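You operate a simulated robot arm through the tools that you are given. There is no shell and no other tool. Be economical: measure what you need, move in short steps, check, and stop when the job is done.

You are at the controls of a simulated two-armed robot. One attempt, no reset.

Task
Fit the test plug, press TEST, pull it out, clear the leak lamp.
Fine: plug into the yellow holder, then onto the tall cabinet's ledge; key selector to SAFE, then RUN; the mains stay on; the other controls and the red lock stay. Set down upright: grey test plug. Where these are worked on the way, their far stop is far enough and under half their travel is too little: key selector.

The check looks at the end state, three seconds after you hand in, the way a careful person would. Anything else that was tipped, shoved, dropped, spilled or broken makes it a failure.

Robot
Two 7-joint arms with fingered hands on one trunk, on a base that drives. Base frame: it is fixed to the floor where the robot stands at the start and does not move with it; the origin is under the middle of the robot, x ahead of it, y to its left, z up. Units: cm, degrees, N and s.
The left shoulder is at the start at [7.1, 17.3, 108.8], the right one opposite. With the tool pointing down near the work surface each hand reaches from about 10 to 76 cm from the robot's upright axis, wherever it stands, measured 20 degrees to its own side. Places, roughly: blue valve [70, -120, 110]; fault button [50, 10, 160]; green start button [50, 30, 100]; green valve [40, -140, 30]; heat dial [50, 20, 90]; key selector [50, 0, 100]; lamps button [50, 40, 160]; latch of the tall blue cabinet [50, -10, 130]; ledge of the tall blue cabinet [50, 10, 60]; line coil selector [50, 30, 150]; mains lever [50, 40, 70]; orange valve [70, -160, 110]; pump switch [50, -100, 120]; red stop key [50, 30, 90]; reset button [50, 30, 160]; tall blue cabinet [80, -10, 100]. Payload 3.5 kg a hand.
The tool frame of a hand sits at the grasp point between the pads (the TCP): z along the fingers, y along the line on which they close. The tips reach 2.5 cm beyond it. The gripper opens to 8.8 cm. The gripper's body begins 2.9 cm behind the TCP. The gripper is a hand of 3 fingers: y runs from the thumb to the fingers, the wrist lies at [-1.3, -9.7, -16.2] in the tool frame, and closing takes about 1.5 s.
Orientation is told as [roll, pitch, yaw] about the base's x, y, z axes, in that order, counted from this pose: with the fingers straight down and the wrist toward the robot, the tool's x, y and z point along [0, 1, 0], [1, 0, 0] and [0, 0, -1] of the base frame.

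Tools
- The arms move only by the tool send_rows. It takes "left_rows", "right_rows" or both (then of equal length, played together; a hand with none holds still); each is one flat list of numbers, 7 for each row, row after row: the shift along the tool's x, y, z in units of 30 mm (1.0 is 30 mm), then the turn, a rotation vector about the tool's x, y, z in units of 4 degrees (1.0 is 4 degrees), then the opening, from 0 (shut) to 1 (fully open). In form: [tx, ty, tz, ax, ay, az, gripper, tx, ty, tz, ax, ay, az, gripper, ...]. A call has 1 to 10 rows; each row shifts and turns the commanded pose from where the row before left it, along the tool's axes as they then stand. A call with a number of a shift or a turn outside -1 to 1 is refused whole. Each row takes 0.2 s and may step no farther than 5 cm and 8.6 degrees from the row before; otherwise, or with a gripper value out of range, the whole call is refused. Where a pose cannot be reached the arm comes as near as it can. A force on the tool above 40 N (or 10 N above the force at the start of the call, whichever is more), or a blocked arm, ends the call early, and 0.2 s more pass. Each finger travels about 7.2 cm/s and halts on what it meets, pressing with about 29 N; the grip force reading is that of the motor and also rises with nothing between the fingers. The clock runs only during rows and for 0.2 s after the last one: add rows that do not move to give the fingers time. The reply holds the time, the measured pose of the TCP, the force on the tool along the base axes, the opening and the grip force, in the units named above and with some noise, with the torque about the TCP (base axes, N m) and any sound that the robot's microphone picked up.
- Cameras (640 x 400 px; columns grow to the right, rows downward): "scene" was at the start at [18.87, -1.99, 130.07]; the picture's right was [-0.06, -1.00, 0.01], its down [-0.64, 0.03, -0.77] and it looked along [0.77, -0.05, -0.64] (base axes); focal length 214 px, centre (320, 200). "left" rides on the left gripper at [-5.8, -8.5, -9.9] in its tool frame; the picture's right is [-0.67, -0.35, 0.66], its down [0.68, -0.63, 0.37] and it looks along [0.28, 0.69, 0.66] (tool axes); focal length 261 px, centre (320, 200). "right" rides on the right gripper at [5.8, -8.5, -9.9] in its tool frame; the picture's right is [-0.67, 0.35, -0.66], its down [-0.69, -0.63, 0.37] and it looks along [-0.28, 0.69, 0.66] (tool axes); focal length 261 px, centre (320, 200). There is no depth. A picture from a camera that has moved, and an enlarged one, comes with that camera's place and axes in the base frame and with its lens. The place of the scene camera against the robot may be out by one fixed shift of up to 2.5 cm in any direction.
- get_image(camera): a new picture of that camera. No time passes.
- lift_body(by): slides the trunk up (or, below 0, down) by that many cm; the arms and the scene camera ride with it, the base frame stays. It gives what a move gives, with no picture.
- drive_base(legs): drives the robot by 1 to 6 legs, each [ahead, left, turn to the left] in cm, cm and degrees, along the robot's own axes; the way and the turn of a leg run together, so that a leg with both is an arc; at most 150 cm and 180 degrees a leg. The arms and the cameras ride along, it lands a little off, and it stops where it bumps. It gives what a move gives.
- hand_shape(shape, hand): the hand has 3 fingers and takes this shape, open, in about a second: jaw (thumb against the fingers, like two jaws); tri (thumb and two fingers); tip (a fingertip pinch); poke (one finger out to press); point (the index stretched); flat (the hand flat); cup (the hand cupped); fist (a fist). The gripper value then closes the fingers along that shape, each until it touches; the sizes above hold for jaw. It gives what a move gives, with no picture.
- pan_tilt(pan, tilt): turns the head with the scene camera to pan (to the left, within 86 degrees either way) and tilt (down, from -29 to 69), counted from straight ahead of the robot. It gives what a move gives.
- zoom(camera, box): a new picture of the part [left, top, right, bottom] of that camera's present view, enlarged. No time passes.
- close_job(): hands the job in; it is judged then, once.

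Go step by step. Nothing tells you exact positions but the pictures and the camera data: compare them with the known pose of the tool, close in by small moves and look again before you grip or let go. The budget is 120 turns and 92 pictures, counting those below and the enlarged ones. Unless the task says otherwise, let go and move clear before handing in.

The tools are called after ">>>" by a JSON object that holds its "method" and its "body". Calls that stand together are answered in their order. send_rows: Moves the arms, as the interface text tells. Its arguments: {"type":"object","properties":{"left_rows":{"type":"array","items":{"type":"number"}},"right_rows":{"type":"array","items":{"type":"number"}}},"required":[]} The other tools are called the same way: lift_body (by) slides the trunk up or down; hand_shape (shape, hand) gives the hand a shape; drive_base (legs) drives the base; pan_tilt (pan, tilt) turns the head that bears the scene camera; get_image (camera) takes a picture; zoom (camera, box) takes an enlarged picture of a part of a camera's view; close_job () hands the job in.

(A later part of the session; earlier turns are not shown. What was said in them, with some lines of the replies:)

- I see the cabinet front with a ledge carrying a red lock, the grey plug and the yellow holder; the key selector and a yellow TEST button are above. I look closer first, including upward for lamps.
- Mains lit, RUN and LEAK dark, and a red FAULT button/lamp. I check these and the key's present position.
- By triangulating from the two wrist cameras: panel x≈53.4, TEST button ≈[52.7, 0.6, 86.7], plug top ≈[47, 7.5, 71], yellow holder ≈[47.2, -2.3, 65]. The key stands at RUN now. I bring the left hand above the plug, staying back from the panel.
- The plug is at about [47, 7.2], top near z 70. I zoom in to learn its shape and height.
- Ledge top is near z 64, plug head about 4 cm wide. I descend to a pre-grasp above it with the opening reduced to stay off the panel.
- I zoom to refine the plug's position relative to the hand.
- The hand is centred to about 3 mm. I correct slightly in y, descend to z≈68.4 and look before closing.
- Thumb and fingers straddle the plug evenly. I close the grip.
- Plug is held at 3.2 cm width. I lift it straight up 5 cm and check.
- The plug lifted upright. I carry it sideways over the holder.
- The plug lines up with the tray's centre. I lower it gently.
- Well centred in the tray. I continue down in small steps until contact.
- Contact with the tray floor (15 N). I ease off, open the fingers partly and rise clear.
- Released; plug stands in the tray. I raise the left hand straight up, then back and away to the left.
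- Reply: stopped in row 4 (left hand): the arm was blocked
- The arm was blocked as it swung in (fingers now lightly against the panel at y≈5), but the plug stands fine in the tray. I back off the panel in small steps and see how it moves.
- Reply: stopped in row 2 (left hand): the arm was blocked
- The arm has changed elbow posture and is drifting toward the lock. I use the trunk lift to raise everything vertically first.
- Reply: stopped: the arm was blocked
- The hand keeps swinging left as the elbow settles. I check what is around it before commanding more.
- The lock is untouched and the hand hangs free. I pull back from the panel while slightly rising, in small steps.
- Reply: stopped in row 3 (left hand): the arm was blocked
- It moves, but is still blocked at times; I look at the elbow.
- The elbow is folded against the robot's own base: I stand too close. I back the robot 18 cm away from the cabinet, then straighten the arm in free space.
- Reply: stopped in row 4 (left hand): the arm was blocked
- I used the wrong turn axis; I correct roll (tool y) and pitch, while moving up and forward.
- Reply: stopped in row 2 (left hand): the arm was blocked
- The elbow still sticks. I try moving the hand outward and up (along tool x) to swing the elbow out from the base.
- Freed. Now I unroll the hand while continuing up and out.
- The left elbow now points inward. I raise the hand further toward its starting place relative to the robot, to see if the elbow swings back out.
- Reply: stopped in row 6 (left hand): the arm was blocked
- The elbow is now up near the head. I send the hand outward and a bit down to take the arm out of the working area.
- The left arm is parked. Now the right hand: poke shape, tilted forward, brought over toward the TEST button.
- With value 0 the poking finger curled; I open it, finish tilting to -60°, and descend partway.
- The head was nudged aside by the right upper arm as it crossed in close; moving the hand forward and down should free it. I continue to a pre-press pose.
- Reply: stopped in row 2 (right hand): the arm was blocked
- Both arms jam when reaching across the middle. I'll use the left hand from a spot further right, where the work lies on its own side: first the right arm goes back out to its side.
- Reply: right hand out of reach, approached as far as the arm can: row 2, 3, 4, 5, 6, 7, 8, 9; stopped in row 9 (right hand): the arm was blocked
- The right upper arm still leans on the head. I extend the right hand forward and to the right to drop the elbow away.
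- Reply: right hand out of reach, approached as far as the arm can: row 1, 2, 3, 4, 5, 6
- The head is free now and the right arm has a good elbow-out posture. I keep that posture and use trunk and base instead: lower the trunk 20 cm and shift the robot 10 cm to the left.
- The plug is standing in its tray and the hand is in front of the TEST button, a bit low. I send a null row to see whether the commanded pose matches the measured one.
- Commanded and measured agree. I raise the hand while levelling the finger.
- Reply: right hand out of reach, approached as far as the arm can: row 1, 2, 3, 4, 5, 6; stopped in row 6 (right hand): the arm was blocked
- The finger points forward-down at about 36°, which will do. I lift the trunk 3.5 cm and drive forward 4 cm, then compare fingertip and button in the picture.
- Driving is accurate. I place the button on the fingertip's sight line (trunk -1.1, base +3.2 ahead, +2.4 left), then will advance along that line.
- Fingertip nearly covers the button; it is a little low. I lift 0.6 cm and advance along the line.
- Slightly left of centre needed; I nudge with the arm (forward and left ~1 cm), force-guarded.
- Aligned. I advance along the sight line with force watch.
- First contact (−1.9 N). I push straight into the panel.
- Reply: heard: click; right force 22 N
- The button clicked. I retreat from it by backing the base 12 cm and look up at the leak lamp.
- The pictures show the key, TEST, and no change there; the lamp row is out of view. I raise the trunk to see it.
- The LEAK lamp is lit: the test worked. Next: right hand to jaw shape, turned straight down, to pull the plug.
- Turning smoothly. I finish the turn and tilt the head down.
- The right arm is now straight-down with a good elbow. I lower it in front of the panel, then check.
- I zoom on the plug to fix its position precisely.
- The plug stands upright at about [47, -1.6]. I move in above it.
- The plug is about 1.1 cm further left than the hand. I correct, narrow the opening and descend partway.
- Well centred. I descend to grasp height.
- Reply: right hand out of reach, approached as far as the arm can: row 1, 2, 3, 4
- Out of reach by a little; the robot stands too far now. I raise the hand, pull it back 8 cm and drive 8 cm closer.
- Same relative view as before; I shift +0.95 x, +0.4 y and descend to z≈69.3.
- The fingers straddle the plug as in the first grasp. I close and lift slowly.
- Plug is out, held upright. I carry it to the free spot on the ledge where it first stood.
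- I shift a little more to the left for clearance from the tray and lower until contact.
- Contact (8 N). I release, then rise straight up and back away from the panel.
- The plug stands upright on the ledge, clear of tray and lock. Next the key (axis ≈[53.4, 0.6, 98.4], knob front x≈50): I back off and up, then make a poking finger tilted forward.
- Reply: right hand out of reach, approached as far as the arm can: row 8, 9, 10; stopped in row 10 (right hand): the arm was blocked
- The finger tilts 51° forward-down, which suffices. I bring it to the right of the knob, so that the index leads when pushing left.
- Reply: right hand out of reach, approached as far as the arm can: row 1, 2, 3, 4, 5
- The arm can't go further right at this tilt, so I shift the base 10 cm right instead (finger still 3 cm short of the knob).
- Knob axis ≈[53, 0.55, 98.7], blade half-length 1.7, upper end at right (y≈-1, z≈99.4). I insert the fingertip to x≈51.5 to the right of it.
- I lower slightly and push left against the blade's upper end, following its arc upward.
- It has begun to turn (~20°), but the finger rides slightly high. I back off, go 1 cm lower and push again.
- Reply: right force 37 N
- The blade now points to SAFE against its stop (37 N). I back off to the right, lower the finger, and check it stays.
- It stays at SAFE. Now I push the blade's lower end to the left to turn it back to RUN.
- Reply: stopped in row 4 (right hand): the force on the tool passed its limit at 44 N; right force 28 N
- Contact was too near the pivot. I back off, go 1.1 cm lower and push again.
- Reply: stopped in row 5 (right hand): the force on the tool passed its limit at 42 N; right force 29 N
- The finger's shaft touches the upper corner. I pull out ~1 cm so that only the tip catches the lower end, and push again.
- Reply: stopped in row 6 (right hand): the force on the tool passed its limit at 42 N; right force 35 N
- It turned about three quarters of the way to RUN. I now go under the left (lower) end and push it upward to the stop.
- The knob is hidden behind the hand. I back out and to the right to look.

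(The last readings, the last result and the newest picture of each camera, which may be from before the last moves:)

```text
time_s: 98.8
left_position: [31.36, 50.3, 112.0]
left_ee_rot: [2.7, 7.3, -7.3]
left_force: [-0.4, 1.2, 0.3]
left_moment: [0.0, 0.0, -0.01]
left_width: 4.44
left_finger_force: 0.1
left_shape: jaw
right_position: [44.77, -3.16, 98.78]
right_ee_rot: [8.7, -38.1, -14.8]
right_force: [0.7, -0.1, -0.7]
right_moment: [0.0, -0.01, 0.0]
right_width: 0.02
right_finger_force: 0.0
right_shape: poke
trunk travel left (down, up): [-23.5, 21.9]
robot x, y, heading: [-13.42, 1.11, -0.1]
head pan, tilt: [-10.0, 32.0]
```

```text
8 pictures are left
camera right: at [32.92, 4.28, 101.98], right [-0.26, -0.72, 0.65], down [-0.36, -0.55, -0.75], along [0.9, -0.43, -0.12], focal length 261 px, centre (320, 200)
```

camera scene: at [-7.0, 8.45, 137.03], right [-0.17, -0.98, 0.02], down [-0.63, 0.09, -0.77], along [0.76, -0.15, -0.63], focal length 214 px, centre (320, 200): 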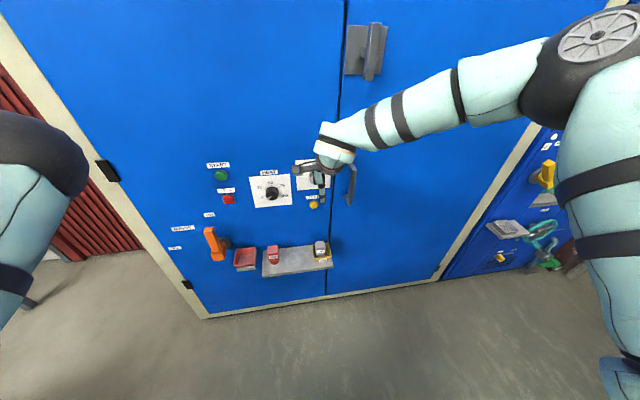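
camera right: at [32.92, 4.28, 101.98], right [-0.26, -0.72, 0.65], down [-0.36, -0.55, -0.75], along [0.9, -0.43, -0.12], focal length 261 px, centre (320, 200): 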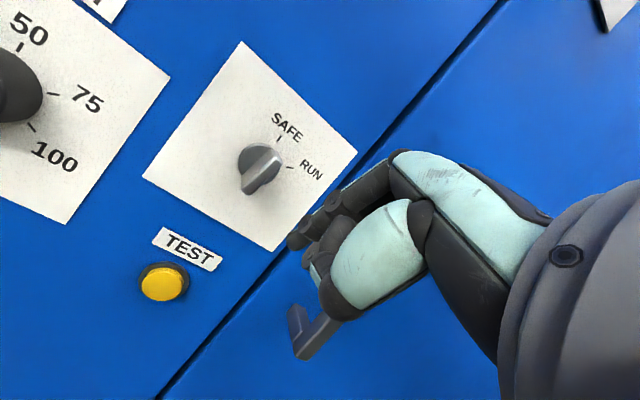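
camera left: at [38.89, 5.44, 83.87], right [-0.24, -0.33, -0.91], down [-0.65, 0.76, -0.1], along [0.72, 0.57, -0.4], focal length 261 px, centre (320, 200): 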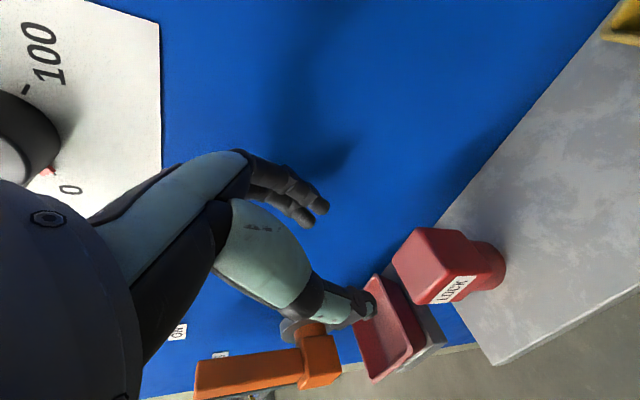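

The blade went back to SAFE when I came in from the left. I redo the turn from the right: tip under the lower end, push left, then follow up-left along its arc.

>>> {"method": "send_rows", "body": {"right_rows": [0.2, 0.266, 0.406, 0, 0, 0, 1, 0.2, 0.266, 0.406, 0, 0, 0, 1, 0.2, 0.266, 0.406, 0, 0, 0, 1, 0.18, -0.034, 0, 0, 0, 0, 1, 0.18, -0.034, 0, 0, 0, 0, 1, 0.18, -0.034, 0, 0, 0, 0, 1, 0.147, 0.043, -0.085, 0, 0, 0, 1, 0.147, 0.043, -0.085, 0, 0, 0, 1, 0.147, 0.043, -0.085, 0, 0, 0, 1]}}

```text
time_s: 100.8
left_position: [31.36, 50.19, 112.2]
left_ee_rot: [2.8, 7.2, -7.2]
left_force: [-0.5, 0.0, 1.0]
left_moment: [0.01, 0.0, 0.03]
left_width: 4.44
left_finger_force: 0.0
left_shape: jaw
right_position: [49.04, 0.81, 98.24]
right_ee_rot: [8.6, -37.6, -14.7]
right_force: [-17.1, -10.2, -23.4]
right_moment: [0.06, 0.49, -0.06]
right_width: 0.0
right_finger_force: 0.1
right_shape: poke
trunk travel left (down, up): [-23.5, 21.9]
robot x, y, heading: [-13.68, 1.17, -0.2]
head pan, tilt: [-10.0, 32.0]
```

The reaction is now perpendicular to a blade at RUN. One look.

>>> {"method": "zoom", "body": {"camera": "right", "box": [180, 130, 400, 310]}}

```text
2.22 times, centred on (290, 220) of right
camera zoom: at [37.15, 8.1, 101.58], right [-0.25, -0.72, 0.65], down [-0.37, -0.55, -0.75], along [0.9, -0.42, -0.13], focal length 579 px, centre (387, 156)
```

zoom: 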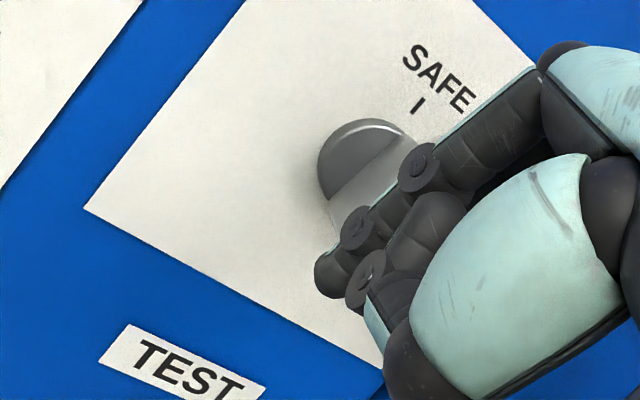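

Only about 20°: the shaft jams on the upper corner from below. A cleaner way is from the upper left, where the shaft slopes up away from the knob: I retreat and re-enter there.

>>> {"method": "send_rows", "body": {"right_rows": [-0.19, -0.48, -0.28, 0, 0, 0, 1, -0.19, -0.48, -0.28, 0, 0, 0, 1, 0.35, 0.25, -0.377, 0, 0, 0, 1, 0.35, 0.25, -0.377, 0, 0, 0, 1, 0.35, 0.25, -0.377, 0, 0, 0, 1, 0.06, 0.33, 0.273, 0, 0, 0, 1, 0.06, 0.33, 0.273, 0, 0, 0, 1, 0.06, 0.33, 0.273, 0, 0, 0, 1]}}

```text
time_s: 102.6
left_position: [31.4, 50.45, 111.99]
left_ee_rot: [2.7, 7.2, -7.3]
left_force: [0.1, -0.2, 0.9]
left_moment: [0.01, 0.0, 0.01]
left_width: 4.43
left_finger_force: 0.1
left_shape: jaw
right_position: [49.98, 3.05, 102.52]
right_ee_rot: [8.7, -38.1, -15.0]
right_force: [-0.2, 0.6, -0.3]
right_moment: [-0.04, -0.01, 0.02]
right_width: 0.01
right_finger_force: 0.0
right_shape: poke
trunk travel left (down, up): [-23.5, 21.9]
robot x, y, heading: [-13.79, 0.97, -0.1]
head pan, tilt: [-10.0, 32.0]
```

Positioned left of the upper end. I push right, then right-and-down.

>>> {"method": "send_rows", "body": {"right_rows": [-0.04, -0.2, 0.045, 0, 0, 0, 1, -0.18, 0.034, 0, 0, 0, 0, 1, -0.18, 0.034, 0, 0, 0, 0, 1, -0.18, 0.034, 0, 0, 0, 0, 1, -0.18, 0.034, 0, 0, 0, 0, 1, -0.18, 0.034, 0, 0, 0, 0, 1, -0.12, -0.085, 0.128, 0, 0, 0, 1, -0.12, -0.085, 0.128, 0, 0, 0, 1]}}

>>> {"method": "zoom", "body": {"camera": "right", "box": [180, 130, 400, 310]}}

```text
time_s: 104.4
left_position: [30.88, 50.48, 112.27]
left_ee_rot: [2.7, 7.0, -7.4]
left_force: [0.6, -0.7, -0.1]
left_moment: [0.02, 0.02, 0.01]
left_width: 4.47
left_finger_force: 0.0
left_shape: jaw
right_position: [49.02, -0.55, 101.06]
right_ee_rot: [8.5, -38.3, -15.1]
right_force: [-6.9, -7.4, 24.1]
right_moment: [-0.25, -0.28, -0.17]
right_width: 0.0
right_finger_force: 0.0
right_shape: poke
trunk travel left (down, up): [-23.5, 21.9]
robot x, y, heading: [-13.21, 1.1, -0.3]
head pan, tilt: [-10.0, 32.0]
```

```text
2.22 times, centred on (290, 220) of right
camera zoom: at [37.08, 6.93, 104.29], right [-0.26, -0.72, 0.65], down [-0.36, -0.55, -0.75], along [0.89, -0.43, -0.12], focal length 579 px, centre (387, 156)
```

zoom: 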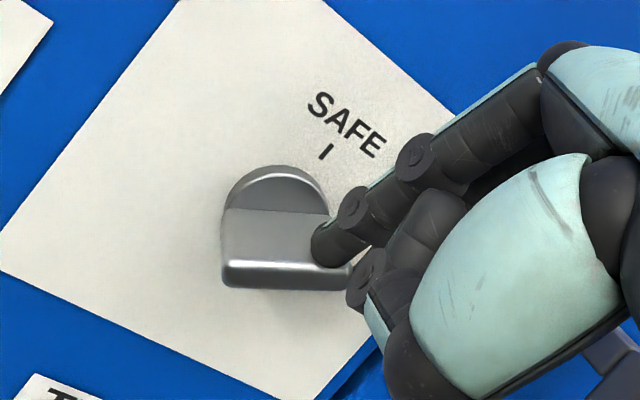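

The blade is back at RUN (horizontal in this view, as at the start). I lift off, back away, and check the key and the lamps.

>>> {"method": "send_rows", "body": {"right_rows": [0.03, 0.15, -0.2, 0, 0, 0, 1, 0.04, 0.2, -0.26, 0, 0, 0, 1, -0.08, -0.3, -0.5, 0, 0, 0, 1, -0.08, -0.42, -0.4, 0, 0, 0, 1]}}

>>> {"method": "drive_base", "body": {"legs": [[-25, 0, 0]]}}

>>> {"method": "pan_tilt", "body": {"pan": 0, "tilt": 0}}

>>> {"method": "get_image", "body": {"camera": "scene"}}

```text
time_s: 105.4
left_position: [31.44, 50.41, 112.06]
left_ee_rot: [2.7, 7.1, -7.3]
left_force: [0.6, 0.6, 0.0]
left_moment: [0.04, 0.0, -0.01]
left_width: 4.47
left_finger_force: 0.0
left_shape: jaw
right_position: [45.9, -0.38, 103.24]
right_ee_rot: [8.5, -38.0, -14.8]
right_force: [0.2, -0.4, -0.9]
right_moment: [-0.03, 0.0, 0.01]
right_width: 0.0
right_finger_force: 0.1
right_shape: poke
trunk travel left (down, up): [-23.5, 21.9]
robot x, y, heading: [-13.75, 1.32, -0.0]
head pan, tilt: [-10.0, 32.0]
```

```text
time_s: 107.3
left_position: [5.96, 50.66, 111.93]
left_ee_rot: [2.8, 7.3, -7.1]
left_force: [-0.7, -0.5, 0.2]
left_moment: [0.01, 0.0, -0.03]
left_width: 4.44
left_finger_force: 0.1
left_shape: jaw
right_position: [20.73, -0.24, 103.25]
right_ee_rot: [8.5, -38.0, -14.7]
right_force: [0.0, -1.5, 0.3]
right_moment: [0.02, -0.01, 0.04]
right_width: 0.0
right_finger_force: 0.0
right_shape: poke
trunk travel left (down, up): [-23.5, 21.9]
robot x, y, heading: [-38.77, 1.52, 0.1]
head pan, tilt: [-10.0, 32.0]
```

```text
time_s: 108.2
left_position: [5.82, 50.63, 111.86]
left_ee_rot: [2.6, 7.2, -7.1]
left_force: [-0.4, 0.2, 0.1]
left_moment: [-0.01, -0.02, -0.02]
left_width: 4.45
left_finger_force: 0.1
left_shape: jaw
right_position: [20.51, -0.24, 103.22]
right_ee_rot: [8.6, -38.1, -14.7]
right_force: [-0.8, 0.4, -0.1]
right_moment: [-0.05, 0.0, 0.01]
right_width: 0.0
right_finger_force: 0.0
right_shape: poke
trunk travel left (down, up): [-23.5, 21.9]
robot x, y, heading: [-39.07, 1.07, 0.3]
head pan, tilt: [0.0, 0.0]
```

```text
5 pictures are left
camera scene: at [-23.51, -0.16, 142.1], right [0.0, -1.0, 0.0], down [-0.13, 0.0, -0.99], along [0.99, 0.0, -0.13], focal length 214 px, centre (320, 200)
```

scene: 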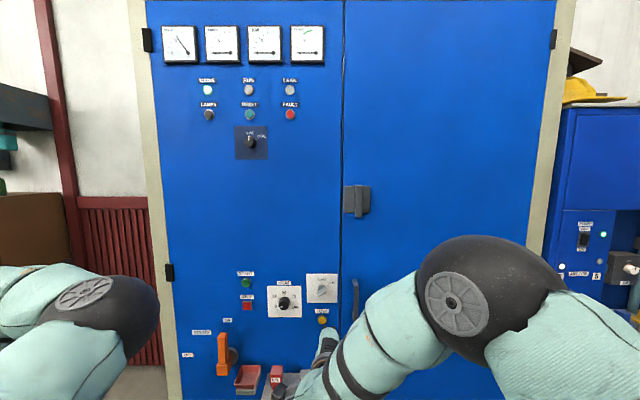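

LEAK is dark again and MAINS still lit. I zoom on the key and on the lamps to be sure.

>>> {"method": "zoom", "body": {"camera": "scene", "box": [225, 260, 365, 400]}}

>>> {"method": "zoom", "body": {"camera": "scene", "box": [180, 60, 330, 170]}}

```text
2.86 times, centred on (295, 330) of scene
camera zoom: at [-23.51, -0.16, 142.1], right [0.0, -1.0, 0.0], down [-0.13, 0.0, -0.99], along [0.99, 0.0, -0.13], focal length 613 px, centre (391, -171)
```

zoom: 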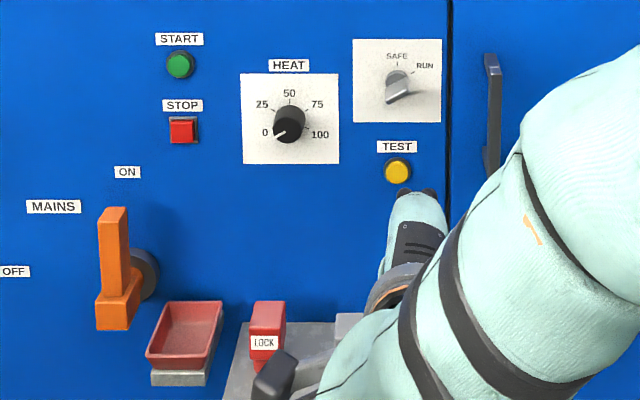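

```text
3.64 times, centred on (255, 115) of scene
camera zoom: at [-23.51, -0.16, 142.1], right [0.0, -1.0, 0.0], down [-0.13, 0.0, -0.99], along [0.99, 0.0, -0.13], focal length 780 px, centre (556, 509)
```

zoom: 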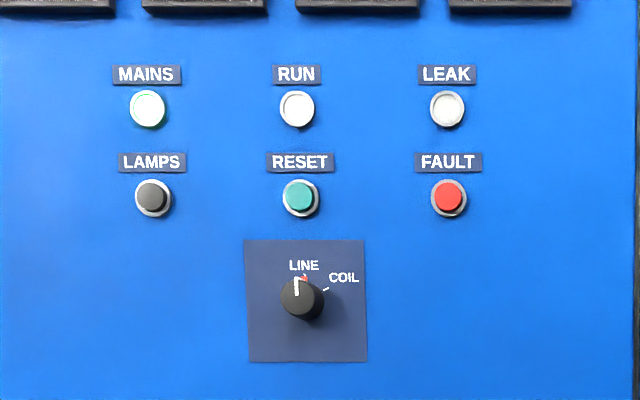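

Key at RUN, LEAK dark, MAINS on. A last check of the plug on the ledge.

>>> {"method": "drive_base", "body": {"legs": [[0, -25, 0]]}}

>>> {"method": "pan_tilt", "body": {"pan": 10, "tilt": 25}}

>>> {"method": "zoom", "body": {"camera": "scene", "box": [120, 120, 400, 320]}}

```text
time_s: 110.0
left_position: [7.1, 26.11, 112.23]
left_ee_rot: [2.9, 7.1, -8.9]
left_force: [2.5, -2.8, 1.2]
left_moment: [0.2, 0.15, 0.03]
left_width: 4.41
left_finger_force: 0.1
left_shape: jaw
right_position: [20.3, -25.15, 103.42]
right_ee_rot: [8.7, -38.2, -16.5]
right_force: [-0.9, -3.2, -0.1]
right_moment: [0.09, -0.01, 0.16]
right_width: 0.0
right_finger_force: 0.0
right_shape: poke
trunk travel left (down, up): [-23.5, 21.9]
robot x, y, heading: [-39.25, -21.24, -1.7]
head pan, tilt: [0.0, 0.0]
```

```text
time_s: 110.9
left_position: [7.25, 26.28, 112.16]
left_ee_rot: [2.7, 7.2, -8.9]
left_force: [0.1, -0.2, -0.9]
left_moment: [-0.01, 0.01, -0.01]
left_width: 4.41
left_finger_force: 0.0
left_shape: jaw
right_position: [20.46, -24.87, 103.19]
right_ee_rot: [8.5, -38.0, -16.4]
right_force: [0.1, -0.4, -0.7]
right_moment: [0.01, 0.02, 0.0]
right_width: 0.01
right_finger_force: 0.1
right_shape: poke
trunk travel left (down, up): [-23.5, 21.9]
robot x, y, heading: [-38.65, -21.52, -1.8]
head pan, tilt: [10.0, 25.0]
```

```text
2.00 times, centred on (260, 220) of scene
camera zoom: at [-23.93, -21.93, 138.1], right [0.14, -0.99, -0.02], down [-0.53, -0.06, -0.85], along [0.84, 0.13, -0.53], focal length 429 px, centre (440, 160)
```

zoom: 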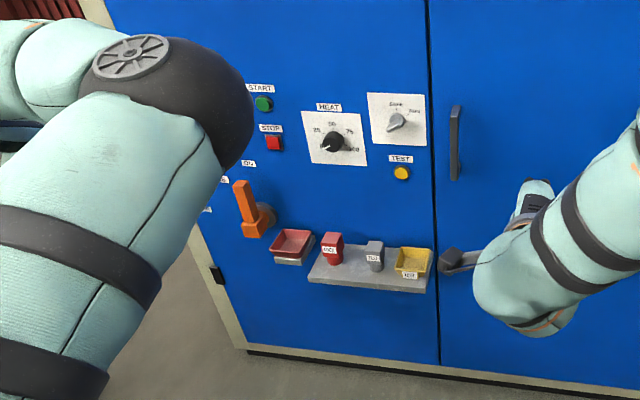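

Everything is in place: plug upright on the ledge, key at RUN. The last drive ended a little short with a slight turn, so I check the right side for a bump.

>>> {"method": "pan_tilt", "body": {"pan": -75, "tilt": 45}}

>>> {"method": "get_image", "body": {"camera": "scene"}}

```text
time_s: 112.5
left_position: [7.34, 26.35, 111.93]
left_ee_rot: [2.7, 7.1, -8.9]
left_force: [-0.1, -0.1, 0.8]
left_moment: [0.0, -0.01, -0.03]
left_width: 4.42
left_finger_force: 0.2
left_shape: jaw
right_position: [20.55, -24.94, 103.28]
right_ee_rot: [8.5, -37.9, -16.4]
right_force: [-0.3, 0.0, -0.7]
right_moment: [0.01, -0.01, 0.01]
right_width: 0.0
right_finger_force: 0.1
right_shape: poke
trunk travel left (down, up): [-23.5, 21.9]
robot x, y, heading: [-39.19, -21.63, -1.7]
head pan, tilt: [-75.0, 45.0]
```

```text
1 pictures are left
camera scene: at [-31.5, -31.2, 135.96], right [-0.96, -0.23, 0.12], down [-0.25, 0.69, -0.68], along [0.07, -0.69, -0.72], focal length 214 px, centre (320, 200)
```

scene: 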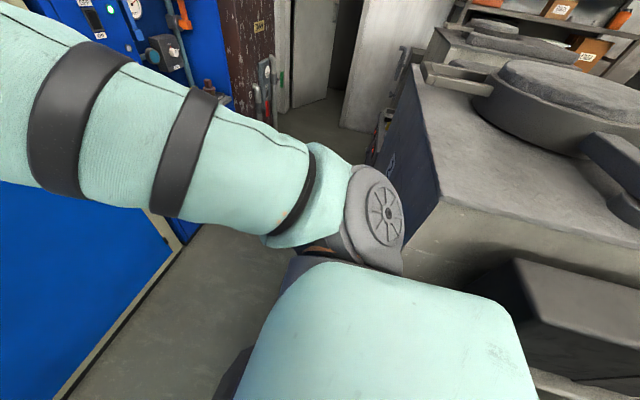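

The base just touched the heavy machine at the right rear; nothing on it looks moved. I ease 6 cm back left, away from it.

>>> {"method": "drive_base", "body": {"legs": [[1, 6, 0]]}}

```text
time_s: 113.5
left_position: [8.56, 32.0, 112.15]
left_ee_rot: [3.0, 7.4, -9.0]
left_force: [-1.0, 0.1, 0.3]
left_moment: [0.0, 0.0, 0.01]
left_width: 4.46
left_finger_force: 0.1
left_shape: jaw
right_position: [21.55, -19.12, 103.44]
right_ee_rot: [8.7, -38.2, -16.6]
right_force: [0.6, -1.0, 1.2]
right_moment: [0.02, 0.03, 0.0]
right_width: 0.02
right_finger_force: 0.1
right_shape: poke
trunk travel left (down, up): [-23.5, 21.9]
robot x, y, heading: [-37.62, -16.02, -1.8]
head pan, tilt: [-75.0, 45.0]
```

The plug stands on the ledge, the leak lamp is out, the key is at RUN, the mains are on, and both hands are clear; I hand in.

>>> {"method": "close_job", "body": {}}

```text
The job is handed in.
```

I fitted the test plug in the yellow holder and pressed TEST, which lit the leak lamp. I then pulled the plug, and after turning the key to SAFE and back to RUN the leak lamp was out.

- **End state:** the plug stands upright on the ledge and the key is at RUN. The mains are still on, and the lock and other controls look unmoved. Both hands are clear.
- **Key:** it took several pushes to turn back, and it slipped back to SAFE once before it reached RUN.
- **Contacts on the way:**
  - The left hand briefly leaned on the cabinet front while its arm was jammed.
  - On the last drive to the right, the robot stopped short, probably against the large machine at the right rear. Nothing on it looked moved, though I had no earlier picture to compare, and I drove back off it.
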